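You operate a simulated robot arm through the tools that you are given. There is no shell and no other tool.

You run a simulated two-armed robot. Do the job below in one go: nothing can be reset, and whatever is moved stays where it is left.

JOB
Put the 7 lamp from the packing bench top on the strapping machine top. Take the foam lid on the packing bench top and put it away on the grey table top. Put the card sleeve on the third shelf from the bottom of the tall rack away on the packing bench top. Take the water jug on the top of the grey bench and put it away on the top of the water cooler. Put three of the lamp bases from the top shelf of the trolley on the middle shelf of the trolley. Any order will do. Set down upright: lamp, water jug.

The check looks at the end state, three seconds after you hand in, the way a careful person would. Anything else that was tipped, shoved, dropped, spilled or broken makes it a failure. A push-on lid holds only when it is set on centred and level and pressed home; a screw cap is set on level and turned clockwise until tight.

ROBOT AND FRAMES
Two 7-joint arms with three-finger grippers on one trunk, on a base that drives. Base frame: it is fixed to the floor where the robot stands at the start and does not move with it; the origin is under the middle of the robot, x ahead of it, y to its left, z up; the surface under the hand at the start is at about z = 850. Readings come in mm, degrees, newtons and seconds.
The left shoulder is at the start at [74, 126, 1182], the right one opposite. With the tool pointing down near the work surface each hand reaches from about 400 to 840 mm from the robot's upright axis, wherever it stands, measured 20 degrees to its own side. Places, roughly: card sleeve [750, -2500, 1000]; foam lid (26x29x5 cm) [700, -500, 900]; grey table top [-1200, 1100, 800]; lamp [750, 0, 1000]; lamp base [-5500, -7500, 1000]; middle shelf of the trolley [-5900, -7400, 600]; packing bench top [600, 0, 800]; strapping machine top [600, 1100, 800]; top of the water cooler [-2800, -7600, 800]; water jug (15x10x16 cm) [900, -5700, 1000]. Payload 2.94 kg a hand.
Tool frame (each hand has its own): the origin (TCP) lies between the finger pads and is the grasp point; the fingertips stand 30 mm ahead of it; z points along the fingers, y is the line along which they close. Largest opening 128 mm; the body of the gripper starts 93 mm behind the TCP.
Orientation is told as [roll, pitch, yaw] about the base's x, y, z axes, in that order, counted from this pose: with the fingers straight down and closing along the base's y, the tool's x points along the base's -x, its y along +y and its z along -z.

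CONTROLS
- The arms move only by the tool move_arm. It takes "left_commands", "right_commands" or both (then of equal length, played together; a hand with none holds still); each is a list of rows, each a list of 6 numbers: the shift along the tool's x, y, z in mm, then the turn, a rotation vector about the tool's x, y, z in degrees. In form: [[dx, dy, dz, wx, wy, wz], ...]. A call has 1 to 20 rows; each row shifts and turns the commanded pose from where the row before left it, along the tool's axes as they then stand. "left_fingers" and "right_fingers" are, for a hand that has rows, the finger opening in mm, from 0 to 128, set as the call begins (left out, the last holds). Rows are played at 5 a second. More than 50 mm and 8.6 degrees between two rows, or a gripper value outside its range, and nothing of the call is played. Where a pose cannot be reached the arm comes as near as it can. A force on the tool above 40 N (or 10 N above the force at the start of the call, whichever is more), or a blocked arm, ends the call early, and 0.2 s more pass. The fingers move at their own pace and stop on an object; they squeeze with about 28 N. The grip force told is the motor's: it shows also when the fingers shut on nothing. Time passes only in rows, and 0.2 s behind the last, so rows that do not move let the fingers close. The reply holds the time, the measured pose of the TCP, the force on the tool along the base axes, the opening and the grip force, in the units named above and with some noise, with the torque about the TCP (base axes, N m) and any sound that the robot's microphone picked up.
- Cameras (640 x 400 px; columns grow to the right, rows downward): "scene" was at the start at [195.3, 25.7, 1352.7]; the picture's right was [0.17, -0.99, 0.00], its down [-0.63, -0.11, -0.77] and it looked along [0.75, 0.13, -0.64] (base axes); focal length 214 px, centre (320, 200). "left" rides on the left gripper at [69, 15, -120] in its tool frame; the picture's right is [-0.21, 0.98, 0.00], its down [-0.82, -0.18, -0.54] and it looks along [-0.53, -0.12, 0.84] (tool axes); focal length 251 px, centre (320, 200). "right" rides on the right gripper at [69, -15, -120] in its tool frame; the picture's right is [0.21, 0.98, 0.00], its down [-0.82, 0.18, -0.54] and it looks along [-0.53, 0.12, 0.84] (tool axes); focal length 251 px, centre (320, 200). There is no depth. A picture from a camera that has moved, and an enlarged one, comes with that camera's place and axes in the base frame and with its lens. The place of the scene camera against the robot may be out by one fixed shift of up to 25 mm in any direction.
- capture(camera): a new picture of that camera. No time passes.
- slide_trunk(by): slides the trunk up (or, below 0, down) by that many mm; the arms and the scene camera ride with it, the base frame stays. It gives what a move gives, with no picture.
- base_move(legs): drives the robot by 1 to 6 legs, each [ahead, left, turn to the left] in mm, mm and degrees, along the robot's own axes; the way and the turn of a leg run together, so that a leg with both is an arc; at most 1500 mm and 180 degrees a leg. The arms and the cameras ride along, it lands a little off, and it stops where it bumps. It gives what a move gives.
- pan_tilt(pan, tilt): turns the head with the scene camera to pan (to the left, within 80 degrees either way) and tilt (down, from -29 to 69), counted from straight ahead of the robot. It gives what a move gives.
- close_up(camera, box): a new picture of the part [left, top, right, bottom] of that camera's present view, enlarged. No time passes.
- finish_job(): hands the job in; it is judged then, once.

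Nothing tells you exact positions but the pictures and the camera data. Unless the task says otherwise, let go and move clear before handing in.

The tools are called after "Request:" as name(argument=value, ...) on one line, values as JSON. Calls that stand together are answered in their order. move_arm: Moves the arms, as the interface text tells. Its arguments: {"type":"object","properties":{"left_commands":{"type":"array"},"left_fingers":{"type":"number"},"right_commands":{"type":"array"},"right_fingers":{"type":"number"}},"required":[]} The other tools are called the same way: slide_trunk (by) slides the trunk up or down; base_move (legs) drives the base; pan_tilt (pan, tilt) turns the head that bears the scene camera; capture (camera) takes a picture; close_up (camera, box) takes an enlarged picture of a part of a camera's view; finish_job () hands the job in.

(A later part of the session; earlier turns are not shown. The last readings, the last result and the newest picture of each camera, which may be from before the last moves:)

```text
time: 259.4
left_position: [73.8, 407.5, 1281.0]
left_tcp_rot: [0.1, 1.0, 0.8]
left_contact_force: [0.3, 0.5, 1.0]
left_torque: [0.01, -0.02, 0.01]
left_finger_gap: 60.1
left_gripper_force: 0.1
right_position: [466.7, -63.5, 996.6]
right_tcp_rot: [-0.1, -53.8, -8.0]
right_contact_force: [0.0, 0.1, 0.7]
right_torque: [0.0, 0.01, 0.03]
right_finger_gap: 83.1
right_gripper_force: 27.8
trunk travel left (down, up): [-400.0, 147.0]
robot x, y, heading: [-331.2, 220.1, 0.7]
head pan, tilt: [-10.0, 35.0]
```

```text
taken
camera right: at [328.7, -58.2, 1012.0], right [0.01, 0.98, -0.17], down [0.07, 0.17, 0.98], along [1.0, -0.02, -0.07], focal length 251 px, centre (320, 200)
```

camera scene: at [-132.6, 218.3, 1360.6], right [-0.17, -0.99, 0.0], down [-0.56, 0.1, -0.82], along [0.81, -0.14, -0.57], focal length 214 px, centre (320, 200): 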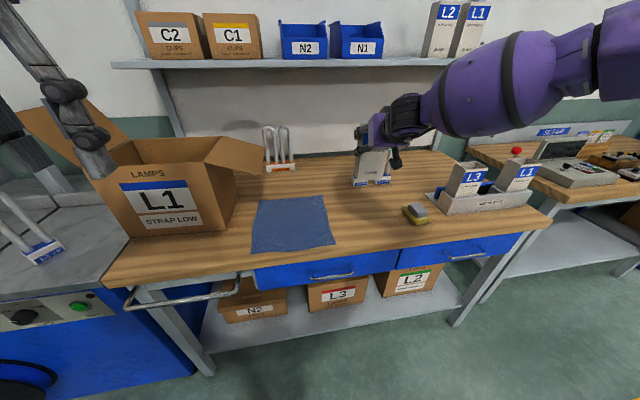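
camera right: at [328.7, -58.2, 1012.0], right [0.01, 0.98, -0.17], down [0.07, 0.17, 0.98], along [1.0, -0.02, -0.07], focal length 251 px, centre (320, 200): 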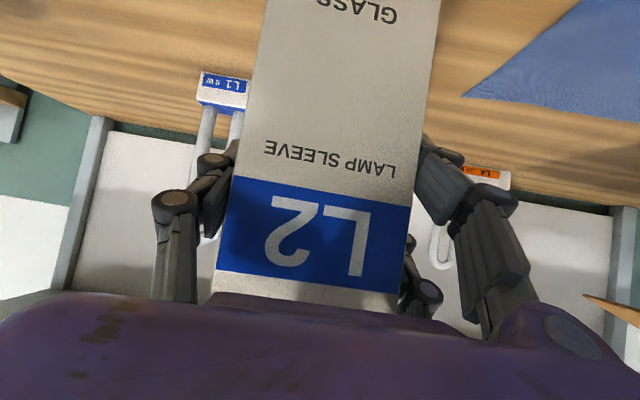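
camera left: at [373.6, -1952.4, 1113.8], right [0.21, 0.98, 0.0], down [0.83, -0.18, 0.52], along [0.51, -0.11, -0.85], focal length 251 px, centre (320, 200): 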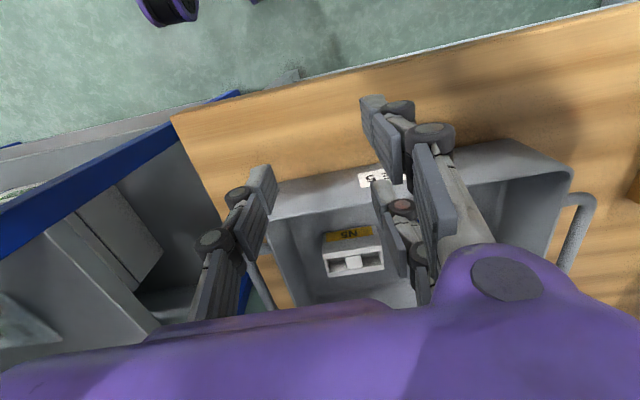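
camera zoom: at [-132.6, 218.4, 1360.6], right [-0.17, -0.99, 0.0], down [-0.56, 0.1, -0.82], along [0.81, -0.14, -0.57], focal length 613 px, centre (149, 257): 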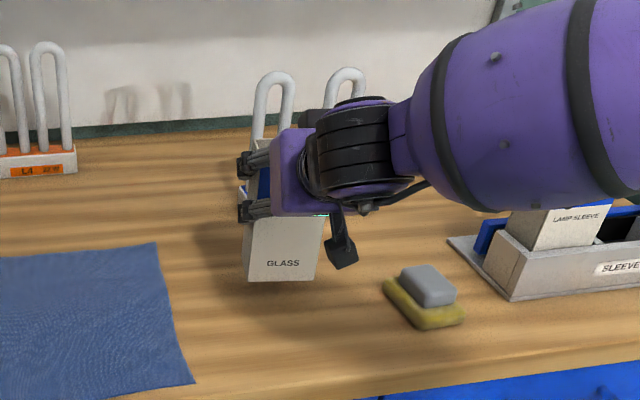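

Request:
move_arm(right_commands=[[4, 0, 3, 0, 0, 0], [4, 0, 3, 0, 0, 0], [4, 0, 3, 0, 0, 0], [4, 0, 3, 0, 0, 0], [0, 0, 0, 0, 0, 0]])

Request:
move_arm(right_commands=[[2.4, 0, 1.8, 0, 0, 0], [2.4, 0, 1.8, 0, 0, 0], [0, 0, 0, 0, 0, 0]])

Request:
close_up(camera="scene", box=[340, 140, 420, 220])

```text
time: 260.6
left_position: [73.5, 409.3, 1282.0]
left_tcp_rot: [0.0, 1.1, 0.6]
left_contact_force: [0.1, 0.1, -0.2]
left_torque: [-0.01, -0.04, 0.02]
left_finger_gap: 59.9
left_gripper_force: 0.3
right_position: [466.5, -63.2, 975.7]
right_tcp_rot: [0.0, -53.7, -7.9]
right_contact_force: [-1.4, 0.6, -1.1]
right_torque: [-0.02, 0.01, -0.02]
right_finger_gap: 83.0
right_gripper_force: 28.2
trunk travel left (down, up): [-400.0, 147.0]
robot x, y, heading: [-330.9, 221.7, 0.3]
head pan, tilt: [-10.0, 35.0]
```

```text
time: 261.4
left_position: [73.6, 407.4, 1281.4]
left_tcp_rot: [-0.1, 1.1, 0.8]
left_contact_force: [-0.7, 0.4, 1.0]
left_torque: [0.01, -0.03, 0.02]
left_finger_gap: 60.1
left_gripper_force: 0.1
right_position: [466.2, -64.7, 969.7]
right_tcp_rot: [-0.1, -53.8, -7.8]
right_contact_force: [1.0, 0.0, -0.2]
right_torque: [0.0, -0.02, -0.02]
right_finger_gap: 83.2
right_gripper_force: 28.2
trunk travel left (down, up): [-400.0, 147.0]
robot x, y, heading: [-329.9, 222.4, -0.0]
head pan, tilt: [-10.0, 35.0]
```

```text
5.00 times, centred on (380, 180) of scene
camera zoom: at [-132.2, 218.1, 1360.5], right [-0.17, -0.99, 0.0], down [-0.57, 0.1, -0.82], along [0.81, -0.14, -0.57], focal length 1072 px, centre (20, 300)
```

zoom: 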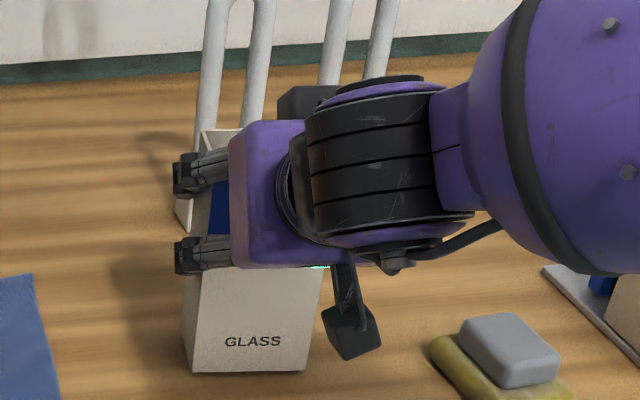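

Request:
move_arm(right_commands=[[2, 0, 1.5, 0, 0, 0], [2, 0, 1.5, 0, 0, 0], [0, 0, 0, 0, 0, 0]])

Request:
move_arm(right_commands=[[1.6, 0, 1.2, 0, 0, 0], [1.6, 0, 1.2, 0, 0, 0], [0, 0, 0, 0, 0, 0]])

```text
time: 262.2
left_position: [74.4, 408.0, 1282.2]
left_tcp_rot: [0.0, 1.1, 0.7]
left_contact_force: [0.9, 0.0, 1.0]
left_torque: [0.04, -0.03, 0.04]
left_finger_gap: 60.0
left_gripper_force: 0.1
right_position: [467.0, -64.5, 966.2]
right_tcp_rot: [0.0, -53.9, -8.1]
right_contact_force: [0.9, 0.2, 2.9]
right_torque: [0.17, 0.01, -0.03]
right_finger_gap: 83.0
right_gripper_force: 28.2
trunk travel left (down, up): [-400.0, 147.0]
robot x, y, heading: [-327.9, 222.3, 0.2]
head pan, tilt: [-10.0, 35.0]
```

```text
time: 263.0
left_position: [72.7, 406.9, 1280.6]
left_tcp_rot: [0.1, 1.1, 0.6]
left_contact_force: [-1.2, 0.3, -0.2]
left_torque: [-0.03, 0.01, -0.03]
left_finger_gap: 60.0
left_gripper_force: 0.1
right_position: [467.9, -63.4, 965.4]
right_tcp_rot: [0.0, -54.1, -8.2]
right_contact_force: [5.2, -1.9, 19.7]
right_torque: [0.4, -0.17, -0.07]
right_finger_gap: 83.2
right_gripper_force: 28.5
trunk travel left (down, up): [-400.0, 147.0]
robot x, y, heading: [-328.2, 219.7, 0.3]
head pan, tilt: [-10.0, 35.0]
```

Contact with the bench. Ease off, open, and retreat straight back.

Request:
move_arm(right_commands=[[-2, 0, -1.5, 0, 0, 0], [0, 0, 0, 0, 0, 0]])

Request:
move_arm(right_commands=[[0, 0, 0, 0, 0, 0], [0, 0, 0, 0, 0, 0], [0, 0, 0, 0, 0, 0]], right_fingers=106)

Request:
capture(camera="right")

Request:
move_arm(right_commands=[[5.9, 0, -8, 0, 0, 0], [5.9, 0, -8, 0, 0, 0], [5.9, 0, -8, 0, 0, 0], [8.9, 0, -12, 0, 0, 0], [11.8, 0, -16, 0, 0, 0], [17.7, 0, -24, 0, 0, 0], [17.7, 0, -24, 0, 0, 0], [0, 0, 0, 0, 0, 0]])

Request:
capture(camera="right")

Request:
capture(camera="scene")

```text
time: 263.6
left_position: [72.3, 408.7, 1281.4]
left_tcp_rot: [0.0, 1.0, 0.7]
left_contact_force: [-0.7, -0.6, 1.1]
left_torque: [-0.01, 0.01, -0.02]
left_finger_gap: 59.8
left_gripper_force: 0.0
right_position: [466.7, -63.1, 964.8]
right_tcp_rot: [-0.1, -53.9, -7.9]
right_contact_force: [6.0, -2.6, 17.2]
right_torque: [0.38, -0.62, -0.23]
right_finger_gap: 83.0
right_gripper_force: 27.9
trunk travel left (down, up): [-400.0, 147.0]
robot x, y, heading: [-326.2, 221.0, 0.1]
head pan, tilt: [-10.0, 35.0]
```

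```text
time: 264.4
left_position: [74.6, 408.1, 1280.8]
left_tcp_rot: [0.1, 1.1, 0.7]
left_contact_force: [-0.2, -0.7, -0.6]
left_torque: [-0.02, 0.01, 0.0]
left_finger_gap: 60.1
left_gripper_force: 0.1
right_position: [466.9, -63.7, 963.4]
right_tcp_rot: [-0.1, -53.6, -7.8]
right_contact_force: [-0.5, 0.4, -0.3]
right_torque: [-0.03, 0.02, 0.04]
right_finger_gap: 105.7
right_gripper_force: 0.1
trunk travel left (down, up): [-400.0, 147.0]
robot x, y, heading: [-331.8, 221.6, 0.3]
head pan, tilt: [-10.0, 35.0]
```

```text
taken
camera right: at [328.6, -57.8, 978.9], right [0.01, 0.98, -0.17], down [0.08, 0.17, 0.98], along [1.0, -0.02, -0.07], focal length 251 px, centre (320, 200)
```

right: 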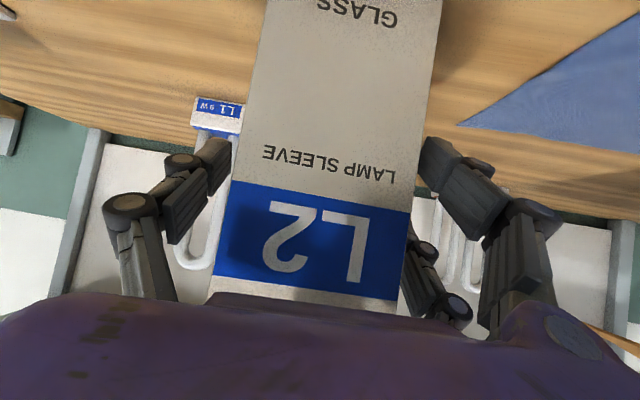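

```text
time: 266.2
left_position: [73.7, 407.8, 1280.1]
left_tcp_rot: [0.0, 1.1, 0.7]
left_contact_force: [-0.3, -1.6, 0.1]
left_torque: [0.0, 0.03, -0.01]
left_finger_gap: 59.8
left_gripper_force: 0.0
right_position: [343.8, -45.3, 964.1]
right_tcp_rot: [0.0, -53.7, -7.9]
right_contact_force: [0.3, 0.0, 1.1]
right_torque: [-0.03, 0.01, -0.01]
right_finger_gap: 105.8
right_gripper_force: 0.1
trunk travel left (down, up): [-400.0, 147.0]
robot x, y, heading: [-327.8, 225.1, 0.2]
head pan, tilt: [-10.0, 35.0]
```

```text
taken
camera right: at [206.2, -41.1, 980.0], right [0.01, 0.98, -0.17], down [0.08, 0.17, 0.98], along [1.0, -0.02, -0.07], focal length 251 px, centre (320, 200)
```

right: 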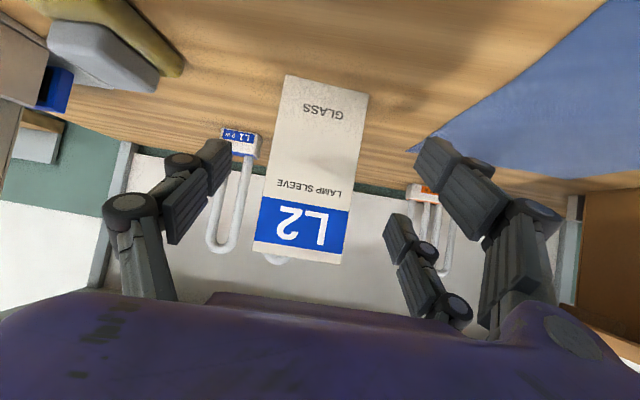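

```text
taken
camera scene: at [-131.6, 218.1, 1360.4], right [-0.17, -0.99, 0.0], down [-0.57, 0.1, -0.82], along [0.81, -0.14, -0.57], focal length 214 px, centre (320, 200)
```

scene: 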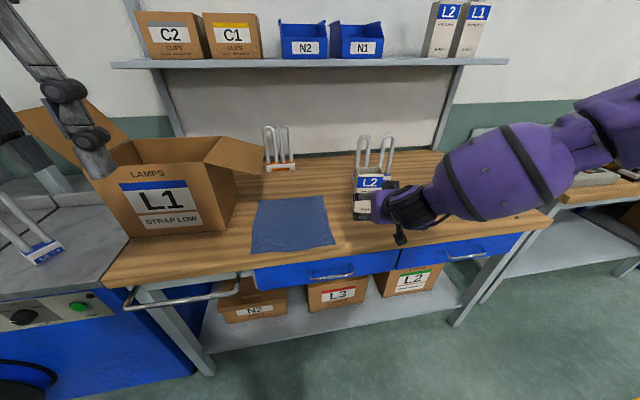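

The sleeve stands on the packing bench. I'll back away, straighten the right hand, and drive down the corridor towards the grey bench with the water jug.

Request:
base_move(legs=[[-400, 0, 0]])

Request:
move_arm(right_commands=[[0, 0, -20, 0, 0, 0], [0, 0, -20, 0, 0, 0], [0, 0, -10, 0, 7, 0], [0, 0, -10, 0, 7, 0], [10, 0, -10, 0, 7, 0], [10, 0, -10, 0, 7, 0], [10, 0, -20, 0, 7, 0], [10, 0, -30, 0, 7, 0], [10, 0, -30, 0, 6, 0], [10, 0, -30, 0, 5.8, 0], [20, 0, -20, 0, 0, -4], [20, 0, -20, 0, 0, -4], [30, 0, 0, 0, 0, 0], [30, 0, 0, 0, 0, 0], [0, 0, 0, 0, 0, 0]], right_fingers=100)

Request:
pan_tilt(pan=-80, tilt=10)

Request:
capture(camera="scene")

```text
time: 268.7
left_position: [-320.3, 408.6, 1281.2]
left_tcp_rot: [-0.1, 1.1, 1.0]
left_contact_force: [-0.2, -0.9, 0.2]
left_torque: [-0.03, -0.03, -0.01]
left_finger_gap: 60.0
left_gripper_force: 0.2
right_position: [-46.3, -45.0, 965.0]
right_tcp_rot: [-0.1, -53.7, -7.7]
right_contact_force: [0.4, -0.4, 0.3]
right_torque: [-0.01, 0.01, 0.01]
right_finger_gap: 106.1
right_gripper_force: 0.0
trunk travel left (down, up): [-400.0, 147.0]
robot x, y, heading: [-723.2, 217.7, 0.4]
head pan, tilt: [-10.0, 35.0]
```

```text
time: 271.9
left_position: [-320.8, 408.7, 1280.8]
left_tcp_rot: [0.0, 1.2, 1.1]
left_contact_force: [0.0, -0.3, 0.2]
left_torque: [-0.03, 0.02, -0.02]
left_finger_gap: 59.9
left_gripper_force: 0.1
right_position: [-286.6, -19.9, 1141.9]
right_tcp_rot: [-0.1, 0.1, 0.4]
right_contact_force: [0.0, 0.5, 0.0]
right_torque: [-0.01, 0.05, -0.04]
right_finger_gap: 99.9
right_gripper_force: 0.0
trunk travel left (down, up): [-400.0, 147.0]
robot x, y, heading: [-723.2, 217.6, 0.4]
head pan, tilt: [-10.0, 35.0]
```

```text
time: 273.3
left_position: [-320.8, 408.1, 1281.7]
left_tcp_rot: [0.0, 1.1, 1.1]
left_contact_force: [-0.1, -1.5, 0.5]
left_torque: [-0.01, -0.01, 0.01]
left_finger_gap: 60.1
left_gripper_force: 0.0
right_position: [-286.9, -21.3, 1141.5]
right_tcp_rot: [-0.1, 0.1, 0.3]
right_contact_force: [0.0, 0.4, -0.6]
right_torque: [0.0, 0.01, -0.02]
right_finger_gap: 100.0
right_gripper_force: 0.0
trunk travel left (down, up): [-400.0, 147.0]
robot x, y, heading: [-723.2, 219.5, 0.5]
head pan, tilt: [-80.0, 10.0]
```

```text
taken
camera scene: at [-594.9, 139.8, 1400.6], right [-0.98, -0.18, 0.0], down [-0.03, 0.17, -0.98], along [0.18, -0.97, -0.17], focal length 214 px, centre (320, 200)
```

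scene: 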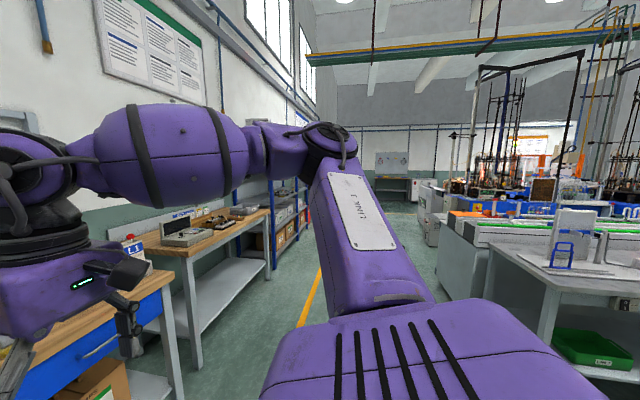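

The corridor runs straight toward −y. I'll turn to face along it and look ahead.

Request:
base_move(legs=[[0, 0, -90]])

Request:
pan_tilt(pan=0, tilt=10)

Request:
capture(camera="scene")

Request:
close_up(camera="scene", box=[200, 100, 440, 250])

```text
time: 277.5
left_position: [-534.8, -183.2, 1280.0]
left_tcp_rot: [0.1, 1.0, -88.8]
left_contact_force: [0.0, 0.5, 0.3]
left_torque: [-0.06, -0.02, -0.01]
left_finger_gap: 59.9
left_gripper_force: 0.0
right_position: [-962.1, -219.5, 1142.4]
right_tcp_rot: [0.0, 0.2, -89.6]
right_contact_force: [-0.3, -0.4, -0.5]
right_torque: [-0.02, 0.01, 0.04]
right_finger_gap: 99.9
right_gripper_force: 0.1
trunk travel left (down, up): [-400.0, 147.0]
robot x, y, heading: [-724.2, 218.0, -89.2]
head pan, tilt: [-80.0, 10.0]
```

```text
time: 279.0
left_position: [-533.6, -183.0, 1282.2]
left_tcp_rot: [0.0, 1.1, -88.9]
left_contact_force: [-0.1, 0.7, 0.3]
left_torque: [0.01, 0.02, -0.03]
left_finger_gap: 60.2
left_gripper_force: 0.1
right_position: [-963.1, -218.0, 1142.5]
right_tcp_rot: [0.0, 0.2, -89.5]
right_contact_force: [-0.3, -0.3, -0.4]
right_torque: [0.02, 0.01, 0.0]
right_finger_gap: 100.2
right_gripper_force: 0.1
trunk travel left (down, up): [-400.0, 147.0]
robot x, y, heading: [-721.9, 218.3, -89.3]
head pan, tilt: [0.0, 10.0]
```

```text
taken
camera scene: at [-720.5, 26.5, 1400.7], right [-1.0, -0.01, 0.0], down [0.0, 0.17, -0.98], along [0.01, -0.98, -0.17], focal length 214 px, centre (320, 200)
```

scene: 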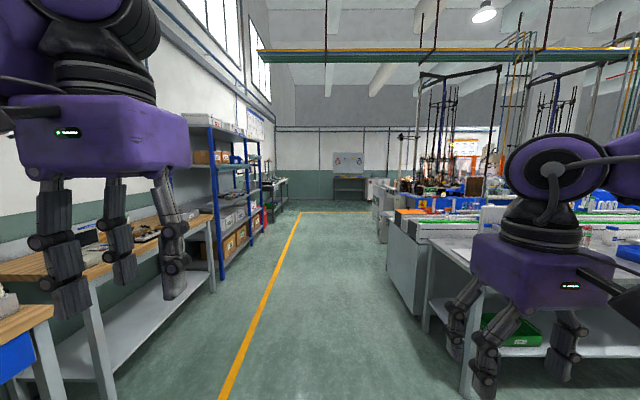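

```text
2.67 times, centred on (320, 175) of scene
camera zoom: at [-720.5, 26.5, 1400.7], right [-1.0, -0.01, 0.0], down [0.0, 0.17, -0.98], along [0.01, -0.98, -0.17], focal length 572 px, centre (320, 267)
```

zoom: 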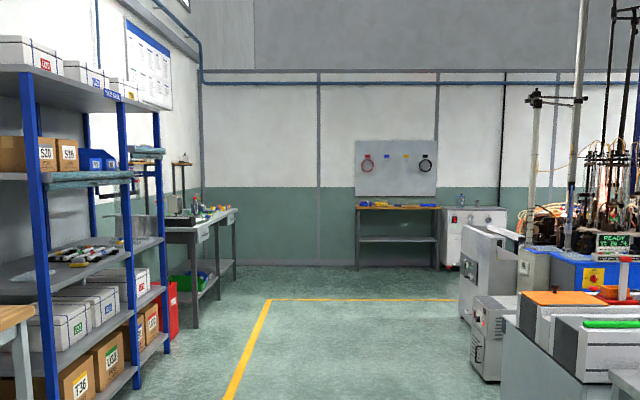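

The way ahead is clear. Driving along the corridor.

Request:
base_move(legs=[[0, 0, -0.7], [1500, 0, 0], [1500, 0, 0], [1200, 0, 0]])

Request:
capture(camera="scene")

Request:
pan_tilt(pan=45, tilt=15)

Request:
capture(camera="scene")

Request:
pan_tilt(pan=-50, tilt=10)

Request:
capture(camera="scene")

```text
time: 299.3
left_position: [-585.8, -4353.0, 1281.8]
left_tcp_rot: [0.0, 1.1, -90.1]
left_contact_force: [1.3, 0.2, 0.7]
left_torque: [0.0, 0.01, 0.04]
left_finger_gap: 60.0
left_gripper_force: 0.1
right_position: [-1014.5, -4378.6, 1142.0]
right_tcp_rot: [-0.1, 0.1, -90.8]
right_contact_force: [-0.7, -1.1, -0.1]
right_torque: [-0.02, 0.01, 0.02]
right_finger_gap: 99.8
right_gripper_force: 0.1
trunk travel left (down, up): [-400.0, 147.0]
robot x, y, heading: [-767.1, -3943.9, -90.4]
head pan, tilt: [0.0, 10.0]
```

```text
taken
camera scene: at [-767.7, -4138.8, 1400.7], right [-1.0, 0.01, 0.0], down [0.0, 0.17, -0.98], along [-0.01, -0.98, -0.17], focal length 214 px, centre (320, 200)
```

scene: 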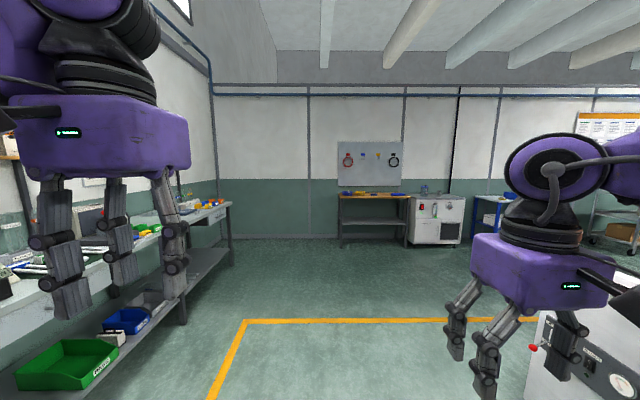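

```text
time: 300.5
left_position: [-585.2, -4353.3, 1281.0]
left_tcp_rot: [0.1, 1.2, -90.1]
left_contact_force: [-0.2, -0.2, 0.0]
left_torque: [-0.01, -0.01, -0.05]
left_finger_gap: 60.1
left_gripper_force: 0.1
right_position: [-1015.0, -4377.5, 1141.6]
right_tcp_rot: [-0.1, 0.2, -90.9]
right_contact_force: [0.2, 1.4, 0.0]
right_torque: [-0.01, 0.0, -0.03]
right_finger_gap: 99.9
right_gripper_force: 0.0
trunk travel left (down, up): [-400.0, 147.0]
robot x, y, heading: [-763.8, -3945.1, -90.4]
head pan, tilt: [45.0, 15.0]
```

```text
taken
camera scene: at [-701.5, -4112.8, 1392.5], right [-0.71, -0.7, 0.0], down [-0.18, 0.18, -0.97], along [0.68, -0.69, -0.26], focal length 214 px, centre (320, 200)
```

scene: 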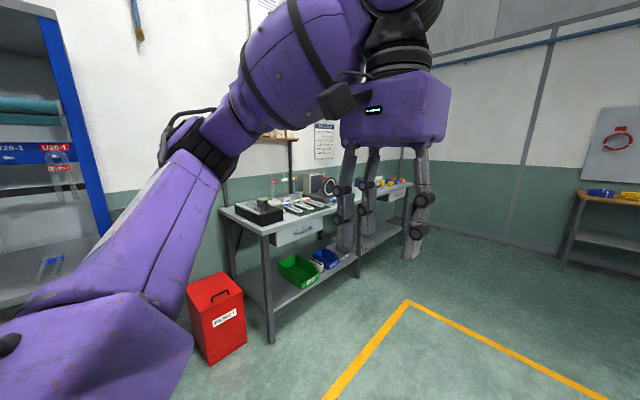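

```text
time: 302.2
left_position: [-586.0, -4353.1, 1282.1]
left_tcp_rot: [0.1, 1.1, -90.0]
left_contact_force: [0.4, -0.3, 0.2]
left_torque: [0.0, 0.02, 0.03]
left_finger_gap: 59.7
left_gripper_force: 0.0
right_position: [-1014.5, -4377.8, 1141.5]
right_tcp_rot: [-0.1, 0.1, -90.8]
right_contact_force: [1.1, -0.5, -0.1]
right_torque: [-0.01, 0.03, 0.03]
right_finger_gap: 100.0
right_gripper_force: 0.1
trunk travel left (down, up): [-400.0, 147.0]
robot x, y, heading: [-767.1, -3948.9, -90.3]
head pan, tilt: [-50.0, 10.0]
```

```text
taken
camera scene: at [-838.5, -4105.1, 1400.6], right [-0.64, 0.77, 0.0], down [0.13, 0.11, -0.98], along [-0.76, -0.63, -0.17], focal length 214 px, centre (320, 200)
```

scene: 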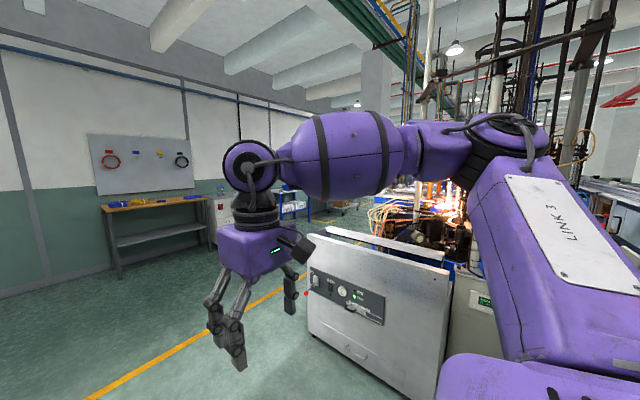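

The grey bench is ahead on the left. I'll advance, keeping clear of the machine on the right, and then turn to face the bench.

Request:
base_move(legs=[[1300, 170, 0.4], [300, 0, 0], [0, 0, 90]])

Request:
pan_tilt(pan=0, tilt=20)

Request:
capture(camera="scene")

```text
time: 314.1
left_position: [-209.2, -5370.7, 1281.9]
left_tcp_rot: [0.1, 1.2, -1.8]
left_contact_force: [-0.1, 0.9, -0.6]
left_torque: [0.02, -0.04, 0.0]
left_finger_gap: 60.1
left_gripper_force: 0.0
right_position: [-198.0, -5800.5, 1141.8]
right_tcp_rot: [-0.1, 0.1, -2.5]
right_contact_force: [0.6, 1.1, 0.3]
right_torque: [0.02, -0.01, -0.04]
right_finger_gap: 100.3
right_gripper_force: 0.1
trunk travel left (down, up): [-400.0, 147.0]
robot x, y, heading: [-622.9, -5539.9, -2.3]
head pan, tilt: [-50.0, 10.0]
```

```text
time: 315.3
left_position: [-210.1, -5372.0, 1280.0]
left_tcp_rot: [0.0, 1.1, -1.8]
left_contact_force: [0.1, 0.2, -0.3]
left_torque: [0.01, -0.02, 0.02]
left_finger_gap: 59.9
left_gripper_force: 0.0
right_position: [-198.7, -5801.3, 1141.2]
right_tcp_rot: [-0.2, 0.1, -2.7]
right_contact_force: [0.2, 0.4, 0.8]
right_torque: [-0.02, 0.0, 0.01]
right_finger_gap: 99.7
right_gripper_force: 0.1
trunk travel left (down, up): [-400.0, 147.0]
robot x, y, heading: [-622.1, -5540.8, -2.2]
head pan, tilt: [0.0, 20.0]
```

```text
taken
camera scene: at [-417.4, -5537.2, 1384.4], right [-0.04, -1.0, 0.0], down [-0.34, 0.01, -0.94], along [0.94, -0.04, -0.34], focal length 214 px, centre (320, 200)
```

scene: 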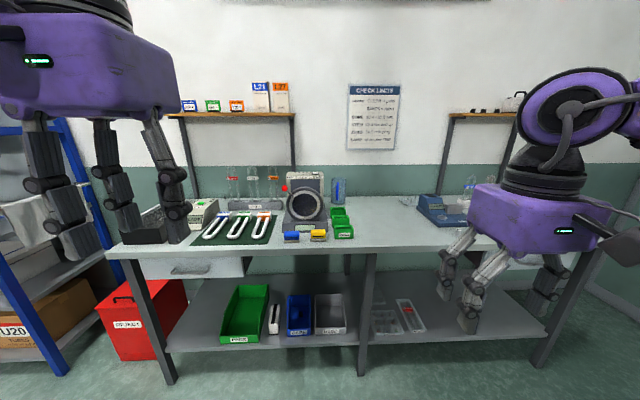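

Request:
close_up(camera="scene", box=[270, 140, 450, 260])

Request:
close_up(camera="scene", box=[390, 80, 640, 260])

```text
3.33 times, centred on (360, 200) of scene
camera zoom: at [-417.4, -5537.2, 1384.4], right [-0.04, -1.0, 0.0], down [-0.34, 0.01, -0.94], along [0.94, -0.04, -0.34], focal length 715 px, centre (187, 200)
```

zoom: 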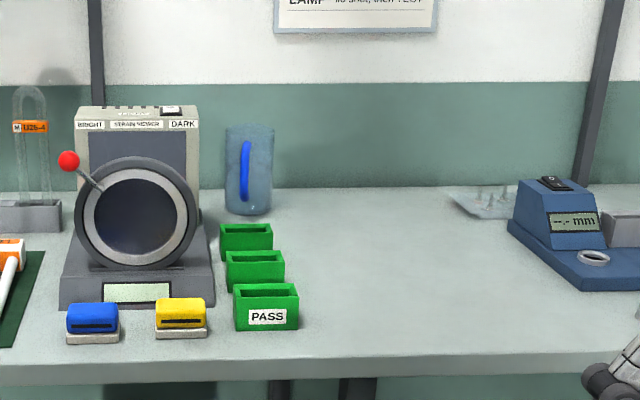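

```text
2.22 times, centred on (515, 170) of scene
camera zoom: at [-417.4, -5537.2, 1384.4], right [-0.04, -1.0, 0.0], down [-0.34, 0.01, -0.94], along [0.94, -0.04, -0.34], focal length 477 px, centre (-113, 267)
```

zoom: 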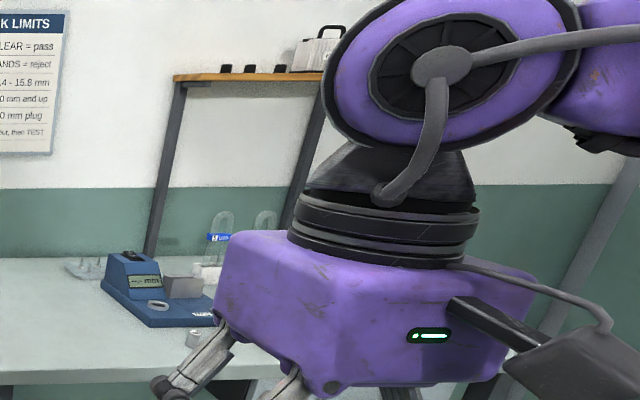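

The jug is the clear one with a blue handle facing me, near the back of the bench right of the strain viewer. I'll move closer and look at it in detail.

Request:
base_move(legs=[[0, 0, 2.2], [300, 120, 0]])

Request:
capture(camera="scene")

Request:
close_up(camera="scene", box=[300, 100, 500, 250])

Request:
capture(camera="right")

```text
time: 317.9
left_position: [81.0, -5236.5, 1281.8]
left_tcp_rot: [0.0, 1.1, 0.5]
left_contact_force: [0.4, 0.1, 0.4]
left_torque: [0.0, 0.0, -0.01]
left_finger_gap: 60.0
left_gripper_force: 0.0
right_position: [111.5, -5665.1, 1142.5]
right_tcp_rot: [0.0, 0.0, -0.2]
right_contact_force: [0.5, 0.8, -0.4]
right_torque: [-0.03, 0.0, -0.01]
right_finger_gap: 99.9
right_gripper_force: 0.1
trunk travel left (down, up): [-400.0, 147.0]
robot x, y, heading: [-320.2, -5421.1, 0.1]
head pan, tilt: [0.0, 20.0]
```

```text
taken
camera scene: at [-118.5, -5408.8, 1384.4], right [0.0, -1.0, 0.0], down [-0.34, 0.0, -0.94], along [0.94, 0.0, -0.34], focal length 214 px, centre (320, 200)
```

scene: 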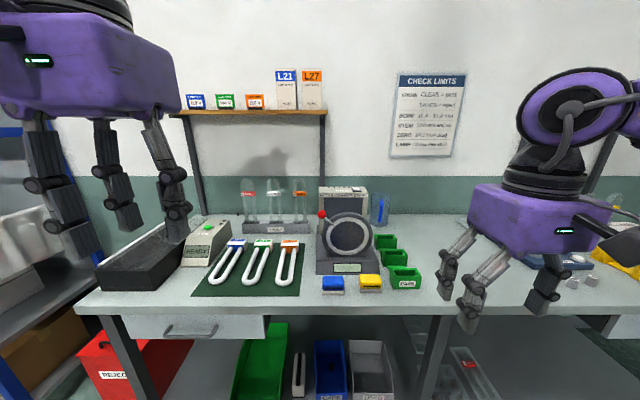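

```text
2.67 times, centred on (400, 175) of scene
camera zoom: at [-118.5, -5408.8, 1384.4], right [0.0, -1.0, 0.0], down [-0.34, 0.0, -0.94], along [0.94, 0.0, -0.34], focal length 572 px, centre (107, 267)
```

zoom: 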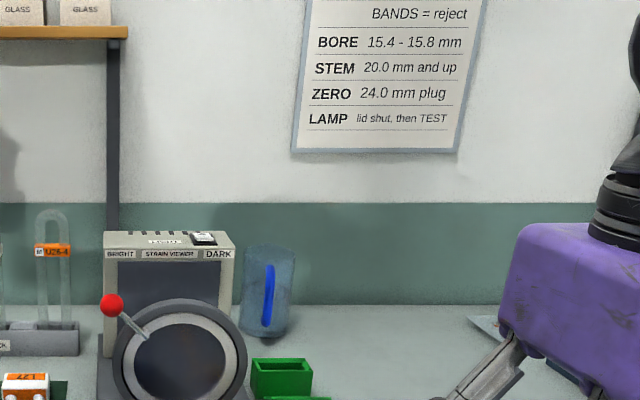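

```text
taken
camera right: at [42.2, -5677.8, 1262.3], right [-0.21, 0.98, 0.0], down [0.82, 0.18, 0.54], along [0.53, 0.11, -0.84], focal length 251 px, centre (320, 200)
```

right: 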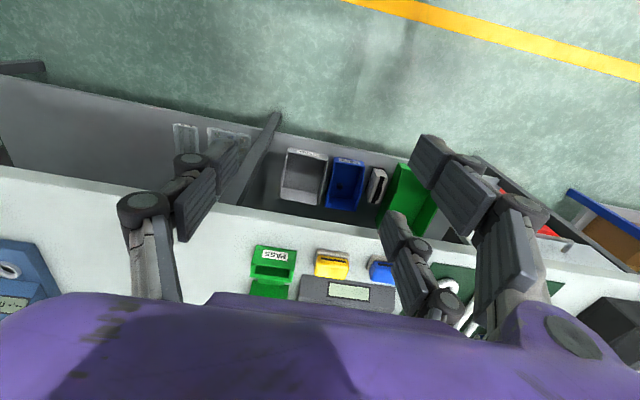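

Triangulated: the jug stands on the bench (z≈910) at about (855, −5713), its handle facing me. I'll grip its body from above with the hand tilted about 30° forward. First I shape the hand at a safe height.

Request:
move_arm(right_commands=[[-30, 0, -20, 0, 0, 4], [-30, 0, -20, 0, 0, 4], [-40, 0, -20, 0, 0, 0], [-40, 0, -15, 0, 0, 0], [-40, 0, 0, 0, 0, 0], [-40, 0, 0, 0, 0, 0], [-40, -5, 0, 0, -5, 0], [-20, -5, 0, 0, -6, 0], [0, 0, 0, 0, -6, 0], [0, 0, 0, 0, -6, 0], [0, 0, 0, 0, -7, 0], [0, 0, 0, 0, 0, 0]], right_fingers=128)

Request:
capture(camera="right")

Request:
capture(camera="scene")

```text
time: 320.5
left_position: [82.7, -5235.2, 1280.2]
left_tcp_rot: [0.0, 1.0, 0.5]
left_contact_force: [0.4, -0.5, 0.1]
left_torque: [0.02, -0.01, 0.03]
left_finger_gap: 60.1
left_gripper_force: 0.2
right_position: [354.5, -5739.3, 1218.2]
right_tcp_rot: [-0.1, -30.0, -8.1]
right_contact_force: [0.0, 0.4, 0.3]
right_torque: [0.0, 0.0, 0.01]
right_finger_gap: 128.0
right_gripper_force: 0.1
right hand out of reach, approached as far as the arm can: row 6, 7
trunk travel left (down, up): [-400.0, 147.0]
robot x, y, heading: [-322.7, -5420.3, 0.1]
head pan, tilt: [0.0, 20.0]
```

```text
taken
camera right: at [234.2, -5735.2, 1288.4], right [-0.04, 0.99, -0.11], down [0.46, 0.12, 0.88], along [0.89, -0.01, -0.46], focal length 251 px, centre (320, 200)
```

right: 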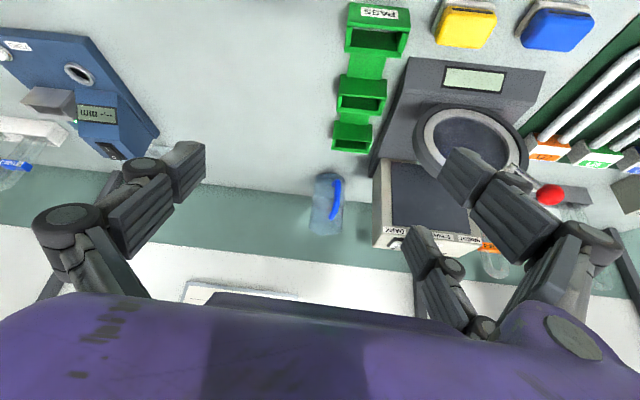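

```text
taken
camera scene: at [-117.9, -5408.5, 1384.3], right [0.0, -1.0, 0.0], down [-0.34, 0.0, -0.94], along [0.94, 0.0, -0.34], focal length 214 px, centre (320, 200)
```

scene: 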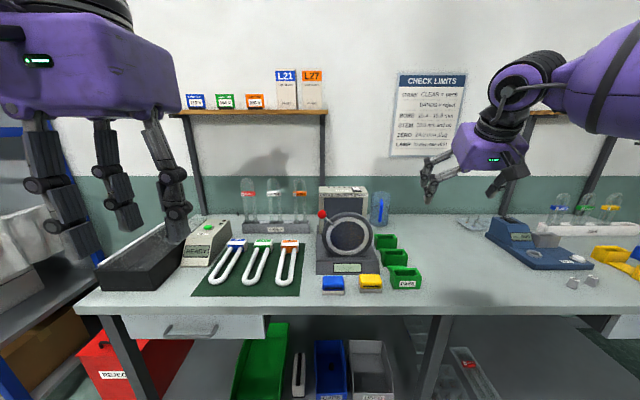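

Request:
close_up(camera="right", box=[270, 150, 390, 250])

Request:
close_up(camera="scene", box=[350, 170, 420, 240])

```text
4.00 times, centred on (330, 200) of right
camera zoom: at [234.2, -5735.2, 1288.4], right [-0.04, 0.99, -0.11], down [0.46, 0.12, 0.88], along [0.89, -0.01, -0.46], focal length 1006 px, centre (280, 200)
```

zoom: 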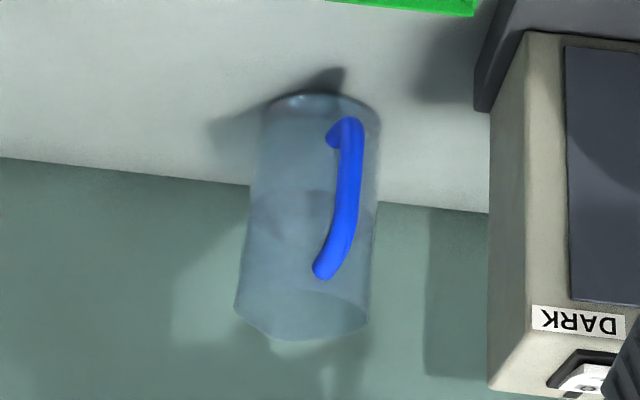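

```text
5.71 times, centred on (385, 205) of scene
camera zoom: at [-117.9, -5408.5, 1384.3], right [0.0, -1.0, 0.0], down [-0.34, 0.0, -0.94], along [0.94, 0.0, -0.34], focal length 1226 px, centre (-51, 171)
```

zoom: 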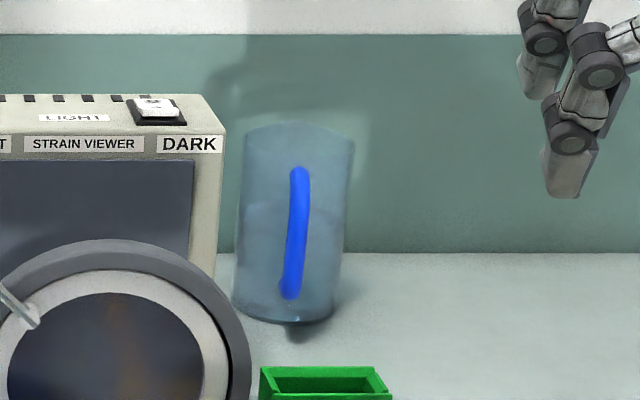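

Refined: jug centre ≈ (878, −5719), z 879–1040; handle points back at me. I'll test the needed reach in free space at a lower height, a little to the right of the devices.

Request:
move_arm(right_commands=[[-18.3, 0.9, 34.2, 0, 0, 0], [-18.3, 0.9, 34.2, 0, 0, 0], [-18.3, 0.9, 34.2, 0, 0, 0], [-18.3, 0.9, 34.2, 0, 0, 0], [-18.3, 0.9, 34.2, 0, 0, 0], [-18.3, 0.9, 34.2, 0, 0, 0], [0, 0, 0, 0, 0, 0]])

Request:
capture(camera="right")

Request:
capture(camera="scene")

```text
time: 322.1
left_position: [82.2, -5235.9, 1280.6]
left_tcp_rot: [0.0, 1.2, 0.6]
left_contact_force: [0.2, 0.4, 0.0]
left_torque: [-0.02, -0.01, -0.01]
left_finger_gap: 60.2
left_gripper_force: 0.1
right_position: [465.0, -5751.9, 1150.5]
right_tcp_rot: [0.0, -30.0, -8.3]
right_contact_force: [0.3, 0.4, 0.1]
right_torque: [0.0, -0.01, -0.02]
right_finger_gap: 128.1
right_gripper_force: 0.0
right hand out of reach, approached as far as the arm can: row 4, 5, 6
trunk travel left (down, up): [-400.0, 147.0]
robot x, y, heading: [-322.1, -5419.5, -0.0]
head pan, tilt: [0.0, 20.0]
```

```text
taken
camera right: at [343.9, -5749.0, 1219.8], right [-0.04, 0.99, -0.11], down [0.46, 0.12, 0.88], along [0.89, -0.01, -0.47], focal length 251 px, centre (320, 200)
```

right: 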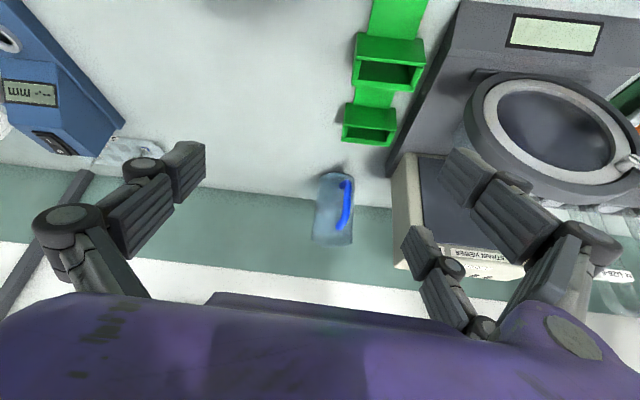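

```text
taken
camera scene: at [-118.2, -5408.7, 1384.4], right [0.0, -1.0, 0.0], down [-0.34, 0.0, -0.94], along [0.94, 0.0, -0.34], focal length 214 px, centre (320, 200)
```

scene: 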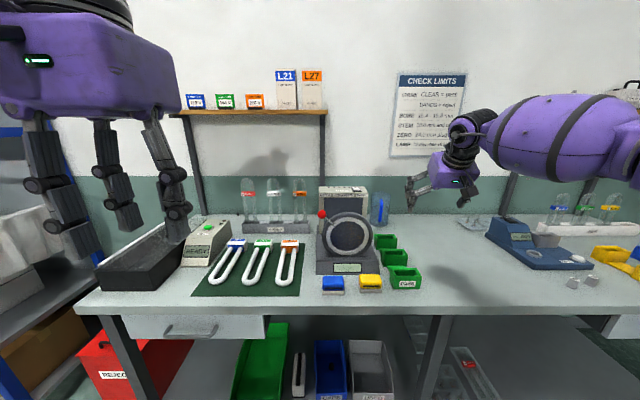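

Reach is short with a 30° tilt, so I'll use about 55° tilt with the trunk lowered 145 mm and stand more directly in front. First pull the hand up and back.

Request:
move_arm(right_commands=[[20, 0, -30, 0, 0, 0], [20, 0, -30, 0, 0, 0], [20, 0, -30, 0, 0, 0], [20, 0, -30, 0, 0, 0], [0, 0, 0, 0, 0, 0]])

Request:
slide_trunk(by=-145)

Request:
base_move(legs=[[0, -110, 0]])

Request:
move_arm(right_commands=[[0, 10, -5, 0, -6, 0], [0, 10, -5, 0, -6, 0], [0, 10, -5, 0, -6, 0], [0, 10, -5, 0, -7, 0], [0, 0, 0, 0, 0, 0]])

Request:
capture(camera="right")

Request:
capture(camera="scene")

```text
time: 323.3
left_position: [82.2, -5235.5, 1280.3]
left_tcp_rot: [0.0, 1.1, 0.5]
left_contact_force: [0.5, -0.8, 0.2]
left_torque: [-0.01, -0.02, 0.01]
left_finger_gap: 60.1
left_gripper_force: 0.0
right_position: [336.5, -5730.3, 1217.0]
right_tcp_rot: [-0.1, -29.9, -8.3]
right_contact_force: [-0.5, -0.8, -0.4]
right_torque: [0.0, 0.0, 0.0]
right_finger_gap: 128.2
right_gripper_force: 0.0
trunk travel left (down, up): [-400.0, 147.0]
robot x, y, heading: [-323.4, -5421.0, -0.2]
head pan, tilt: [0.0, 20.0]
```

```text
time: 325.0
left_position: [80.7, -5234.9, 1137.4]
left_tcp_rot: [0.1, 0.9, 0.5]
left_contact_force: [-1.2, 0.2, -0.8]
left_torque: [-0.01, 0.0, -0.02]
left_finger_gap: 60.0
left_gripper_force: 0.0
right_position: [332.9, -5731.2, 1071.2]
right_tcp_rot: [0.0, -30.0, -8.2]
right_contact_force: [0.0, 0.4, 0.7]
right_torque: [0.02, 0.02, -0.01]
right_finger_gap: 128.0
right_gripper_force: 0.0
trunk travel left (down, up): [-255.0, 292.0]
robot x, y, heading: [-327.5, -5420.1, -0.1]
head pan, tilt: [0.0, 20.0]
```

```text
time: 326.6
left_position: [83.1, -5347.8, 1135.6]
left_tcp_rot: [0.0, 1.2, 0.5]
left_contact_force: [0.2, -0.5, 0.5]
left_torque: [0.01, 0.01, 0.0]
left_finger_gap: 60.0
left_gripper_force: 0.1
right_position: [333.1, -5846.5, 1071.1]
right_tcp_rot: [-0.1, -29.9, -8.2]
right_contact_force: [0.0, 0.7, -1.2]
right_torque: [-0.02, 0.02, 0.01]
right_finger_gap: 127.9
right_gripper_force: 0.1
trunk travel left (down, up): [-255.0, 292.0]
robot x, y, heading: [-323.6, -5528.9, -0.3]
head pan, tilt: [0.0, 20.0]
```

```text
time: 327.8
left_position: [82.6, -5347.9, 1136.4]
left_tcp_rot: [-0.1, 1.1, 0.5]
left_contact_force: [0.2, -0.2, -0.1]
left_torque: [-0.01, 0.04, 0.01]
left_finger_gap: 60.1
left_gripper_force: 0.1
right_position: [326.4, -5802.6, 1086.3]
right_tcp_rot: [-0.1, -55.0, -8.2]
right_contact_force: [-0.5, 0.2, -0.2]
right_torque: [-0.01, 0.02, -0.05]
right_finger_gap: 128.1
right_gripper_force: 0.1
trunk travel left (down, up): [-255.0, 292.0]
robot x, y, heading: [-325.0, -5529.6, -0.1]
head pan, tilt: [0.0, 20.0]
```

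```text
taken
camera right: at [187.4, -5797.5, 1098.5], right [0.02, 0.98, -0.18], down [0.05, 0.18, 0.98], along [1.0, -0.03, -0.05], focal length 251 px, centre (320, 200)
```

right: 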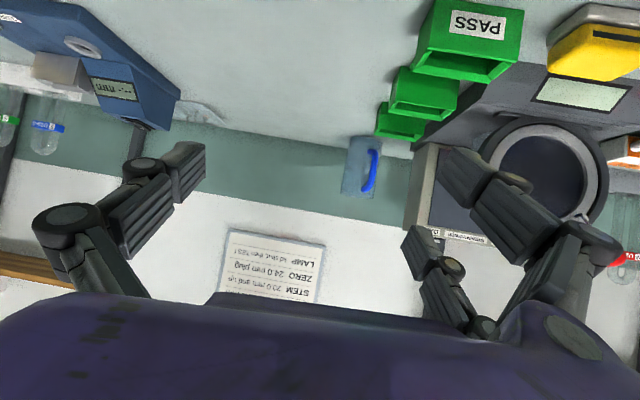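

```text
taken
camera scene: at [-81.0, -5521.0, 1239.6], right [0.0, -1.0, 0.0], down [-0.34, 0.0, -0.94], along [0.94, 0.0, -0.34], focal length 214 px, centre (320, 200)
```

scene: 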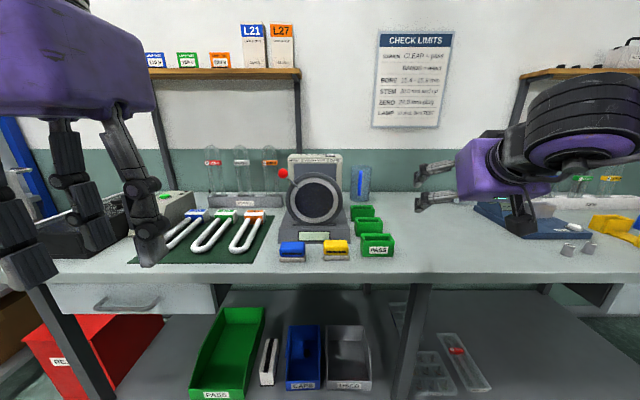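

Request:
close_up(camera="right", box=[310, 110, 430, 210])

```text
4.00 times, centred on (370, 160) of right
camera zoom: at [187.4, -5797.5, 1098.5], right [0.02, 0.98, -0.18], down [0.05, 0.18, 0.98], along [1.0, -0.03, -0.05], focal length 1006 px, centre (120, 360)
```

zoom: 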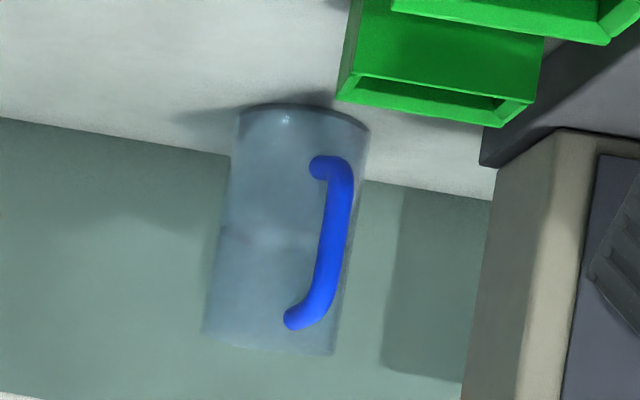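

Jug axis confirmed at (880, −5718), z 880–1038, about 93 mm across. Testing the forward reach at this tilt, in free space.

Request:
move_arm(right_commands=[[-24.9, 12.9, 35.6, 0, 0, 0], [-24.9, 12.9, 35.6, 0, 0, 0], [-24.9, 12.9, 35.6, 0, 0, 0], [-24.9, 12.9, 35.6, 0, 0, 0], [-24.9, 12.9, 35.6, 0, 0, 0], [0, 0, 0, 0, 0, 0]])

Request:
capture(camera="right")

Request:
capture(camera="scene")

```text
time: 329.2
left_position: [80.0, -5347.1, 1137.0]
left_tcp_rot: [0.0, 1.1, 0.3]
left_contact_force: [-0.5, -0.4, 0.0]
left_torque: [0.0, -0.05, -0.01]
left_finger_gap: 59.9
left_gripper_force: 0.1
right_position: [529.7, -5773.5, 1086.8]
right_tcp_rot: [-0.3, -55.0, -8.2]
right_contact_force: [0.0, -0.5, -0.6]
right_torque: [-0.03, -0.03, 0.05]
right_finger_gap: 128.3
right_gripper_force: 0.0
right hand out of reach, approached as far as the arm can: row 5
trunk travel left (down, up): [-255.0, 292.0]
robot x, y, heading: [-321.4, -5534.2, -0.5]
head pan, tilt: [0.0, 20.0]
```

```text
taken
camera right: at [391.2, -5767.6, 1099.6], right [0.02, 0.98, -0.18], down [0.06, 0.18, 0.98], along [1.0, -0.03, -0.05], focal length 251 px, centre (320, 200)
```

right: 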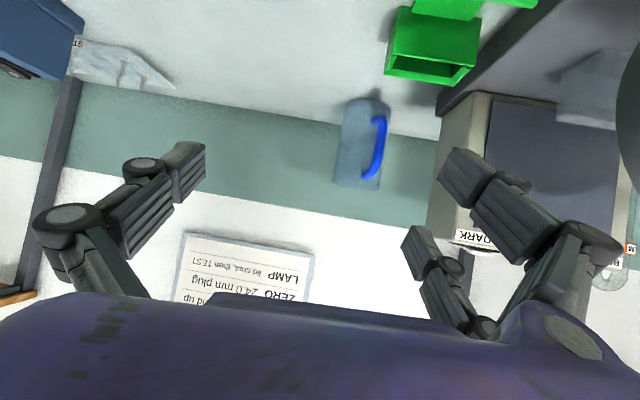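

```text
taken
camera scene: at [-82.0, -5520.9, 1239.8], right [0.0, -1.0, 0.0], down [-0.34, 0.0, -0.94], along [0.94, 0.0, -0.34], focal length 214 px, centre (320, 200)
```

scene: 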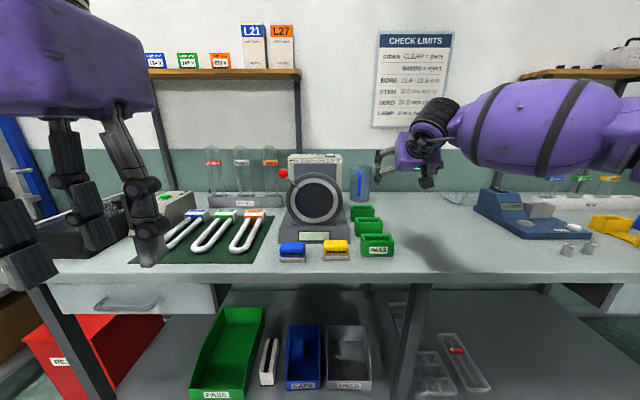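

Reach of about 850 mm in the robot frame works. The viewer's side is at y≈−5608 (its base to −5624), so I'll approach straight along x. Pull back, straighten yaw to 0, then drive in.

Request:
move_arm(right_commands=[[24.5, 0, -35, 0, 0, 0], [24.5, 0, -35, 0, 0, 0], [24.5, 0, -35, 0, 0, 0], [0, 0, 0, -6.7, 0, -4.7], [0, 0, 0, 0, 0, 0]], right_fingers=116)

Request:
base_move(legs=[[325, 0, 0.3]])

Request:
capture(camera="right")

Request:
capture(camera="scene")

```text
time: 330.4
left_position: [82.0, -5348.1, 1135.7]
left_tcp_rot: [0.0, 1.1, 0.6]
left_contact_force: [0.1, 0.2, 0.3]
left_torque: [-0.04, 0.0, 0.01]
left_finger_gap: 59.9
left_gripper_force: 0.1
right_position: [400.8, -5751.5, 1084.8]
right_tcp_rot: [-0.2, -55.0, 0.1]
right_contact_force: [-0.4, 0.5, 0.4]
right_torque: [-0.03, -0.01, -0.02]
right_finger_gap: 115.8
right_gripper_force: 0.0
trunk travel left (down, up): [-255.0, 292.0]
robot x, y, heading: [-322.7, -5533.3, 0.3]
head pan, tilt: [0.0, 20.0]
```

```text
time: 332.6
left_position: [399.8, -5346.6, 1137.2]
left_tcp_rot: [0.0, 1.1, 0.6]
left_contact_force: [-1.2, 0.7, -0.3]
left_torque: [0.0, 0.01, 0.02]
left_finger_gap: 60.3
left_gripper_force: 0.0
right_position: [720.5, -5751.6, 1085.5]
right_tcp_rot: [-0.1, -54.9, 0.2]
right_contact_force: [0.4, -0.7, -0.1]
right_torque: [0.02, -0.02, 0.0]
right_finger_gap: 115.8
right_gripper_force: 0.0
trunk travel left (down, up): [-255.0, 292.0]
robot x, y, heading: [-2.4, -5531.1, 0.4]
head pan, tilt: [0.0, 20.0]
```

```text
taken
camera right: at [583.2, -5764.3, 1097.0], right [-0.12, 0.98, -0.18], down [0.03, 0.18, 0.98], along [0.99, 0.12, -0.05], focal length 251 px, centre (320, 200)
```

right: 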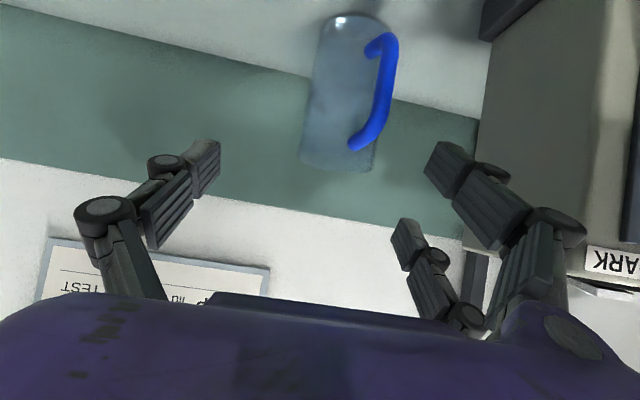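

```text
taken
camera scene: at [238.3, -5519.9, 1239.5], right [0.0, -1.0, 0.0], down [-0.34, 0.0, -0.94], along [0.94, 0.0, -0.34], focal length 214 px, centre (320, 200)
```

scene: 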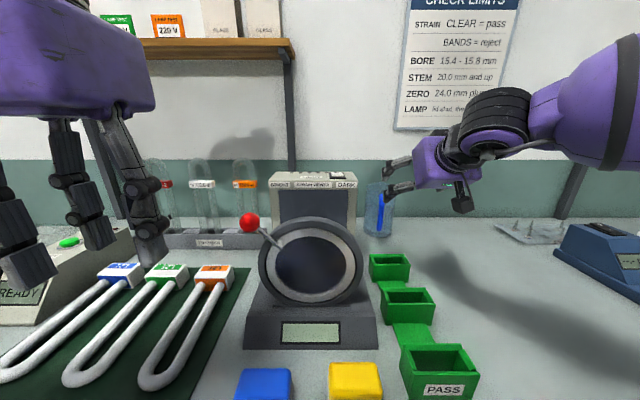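

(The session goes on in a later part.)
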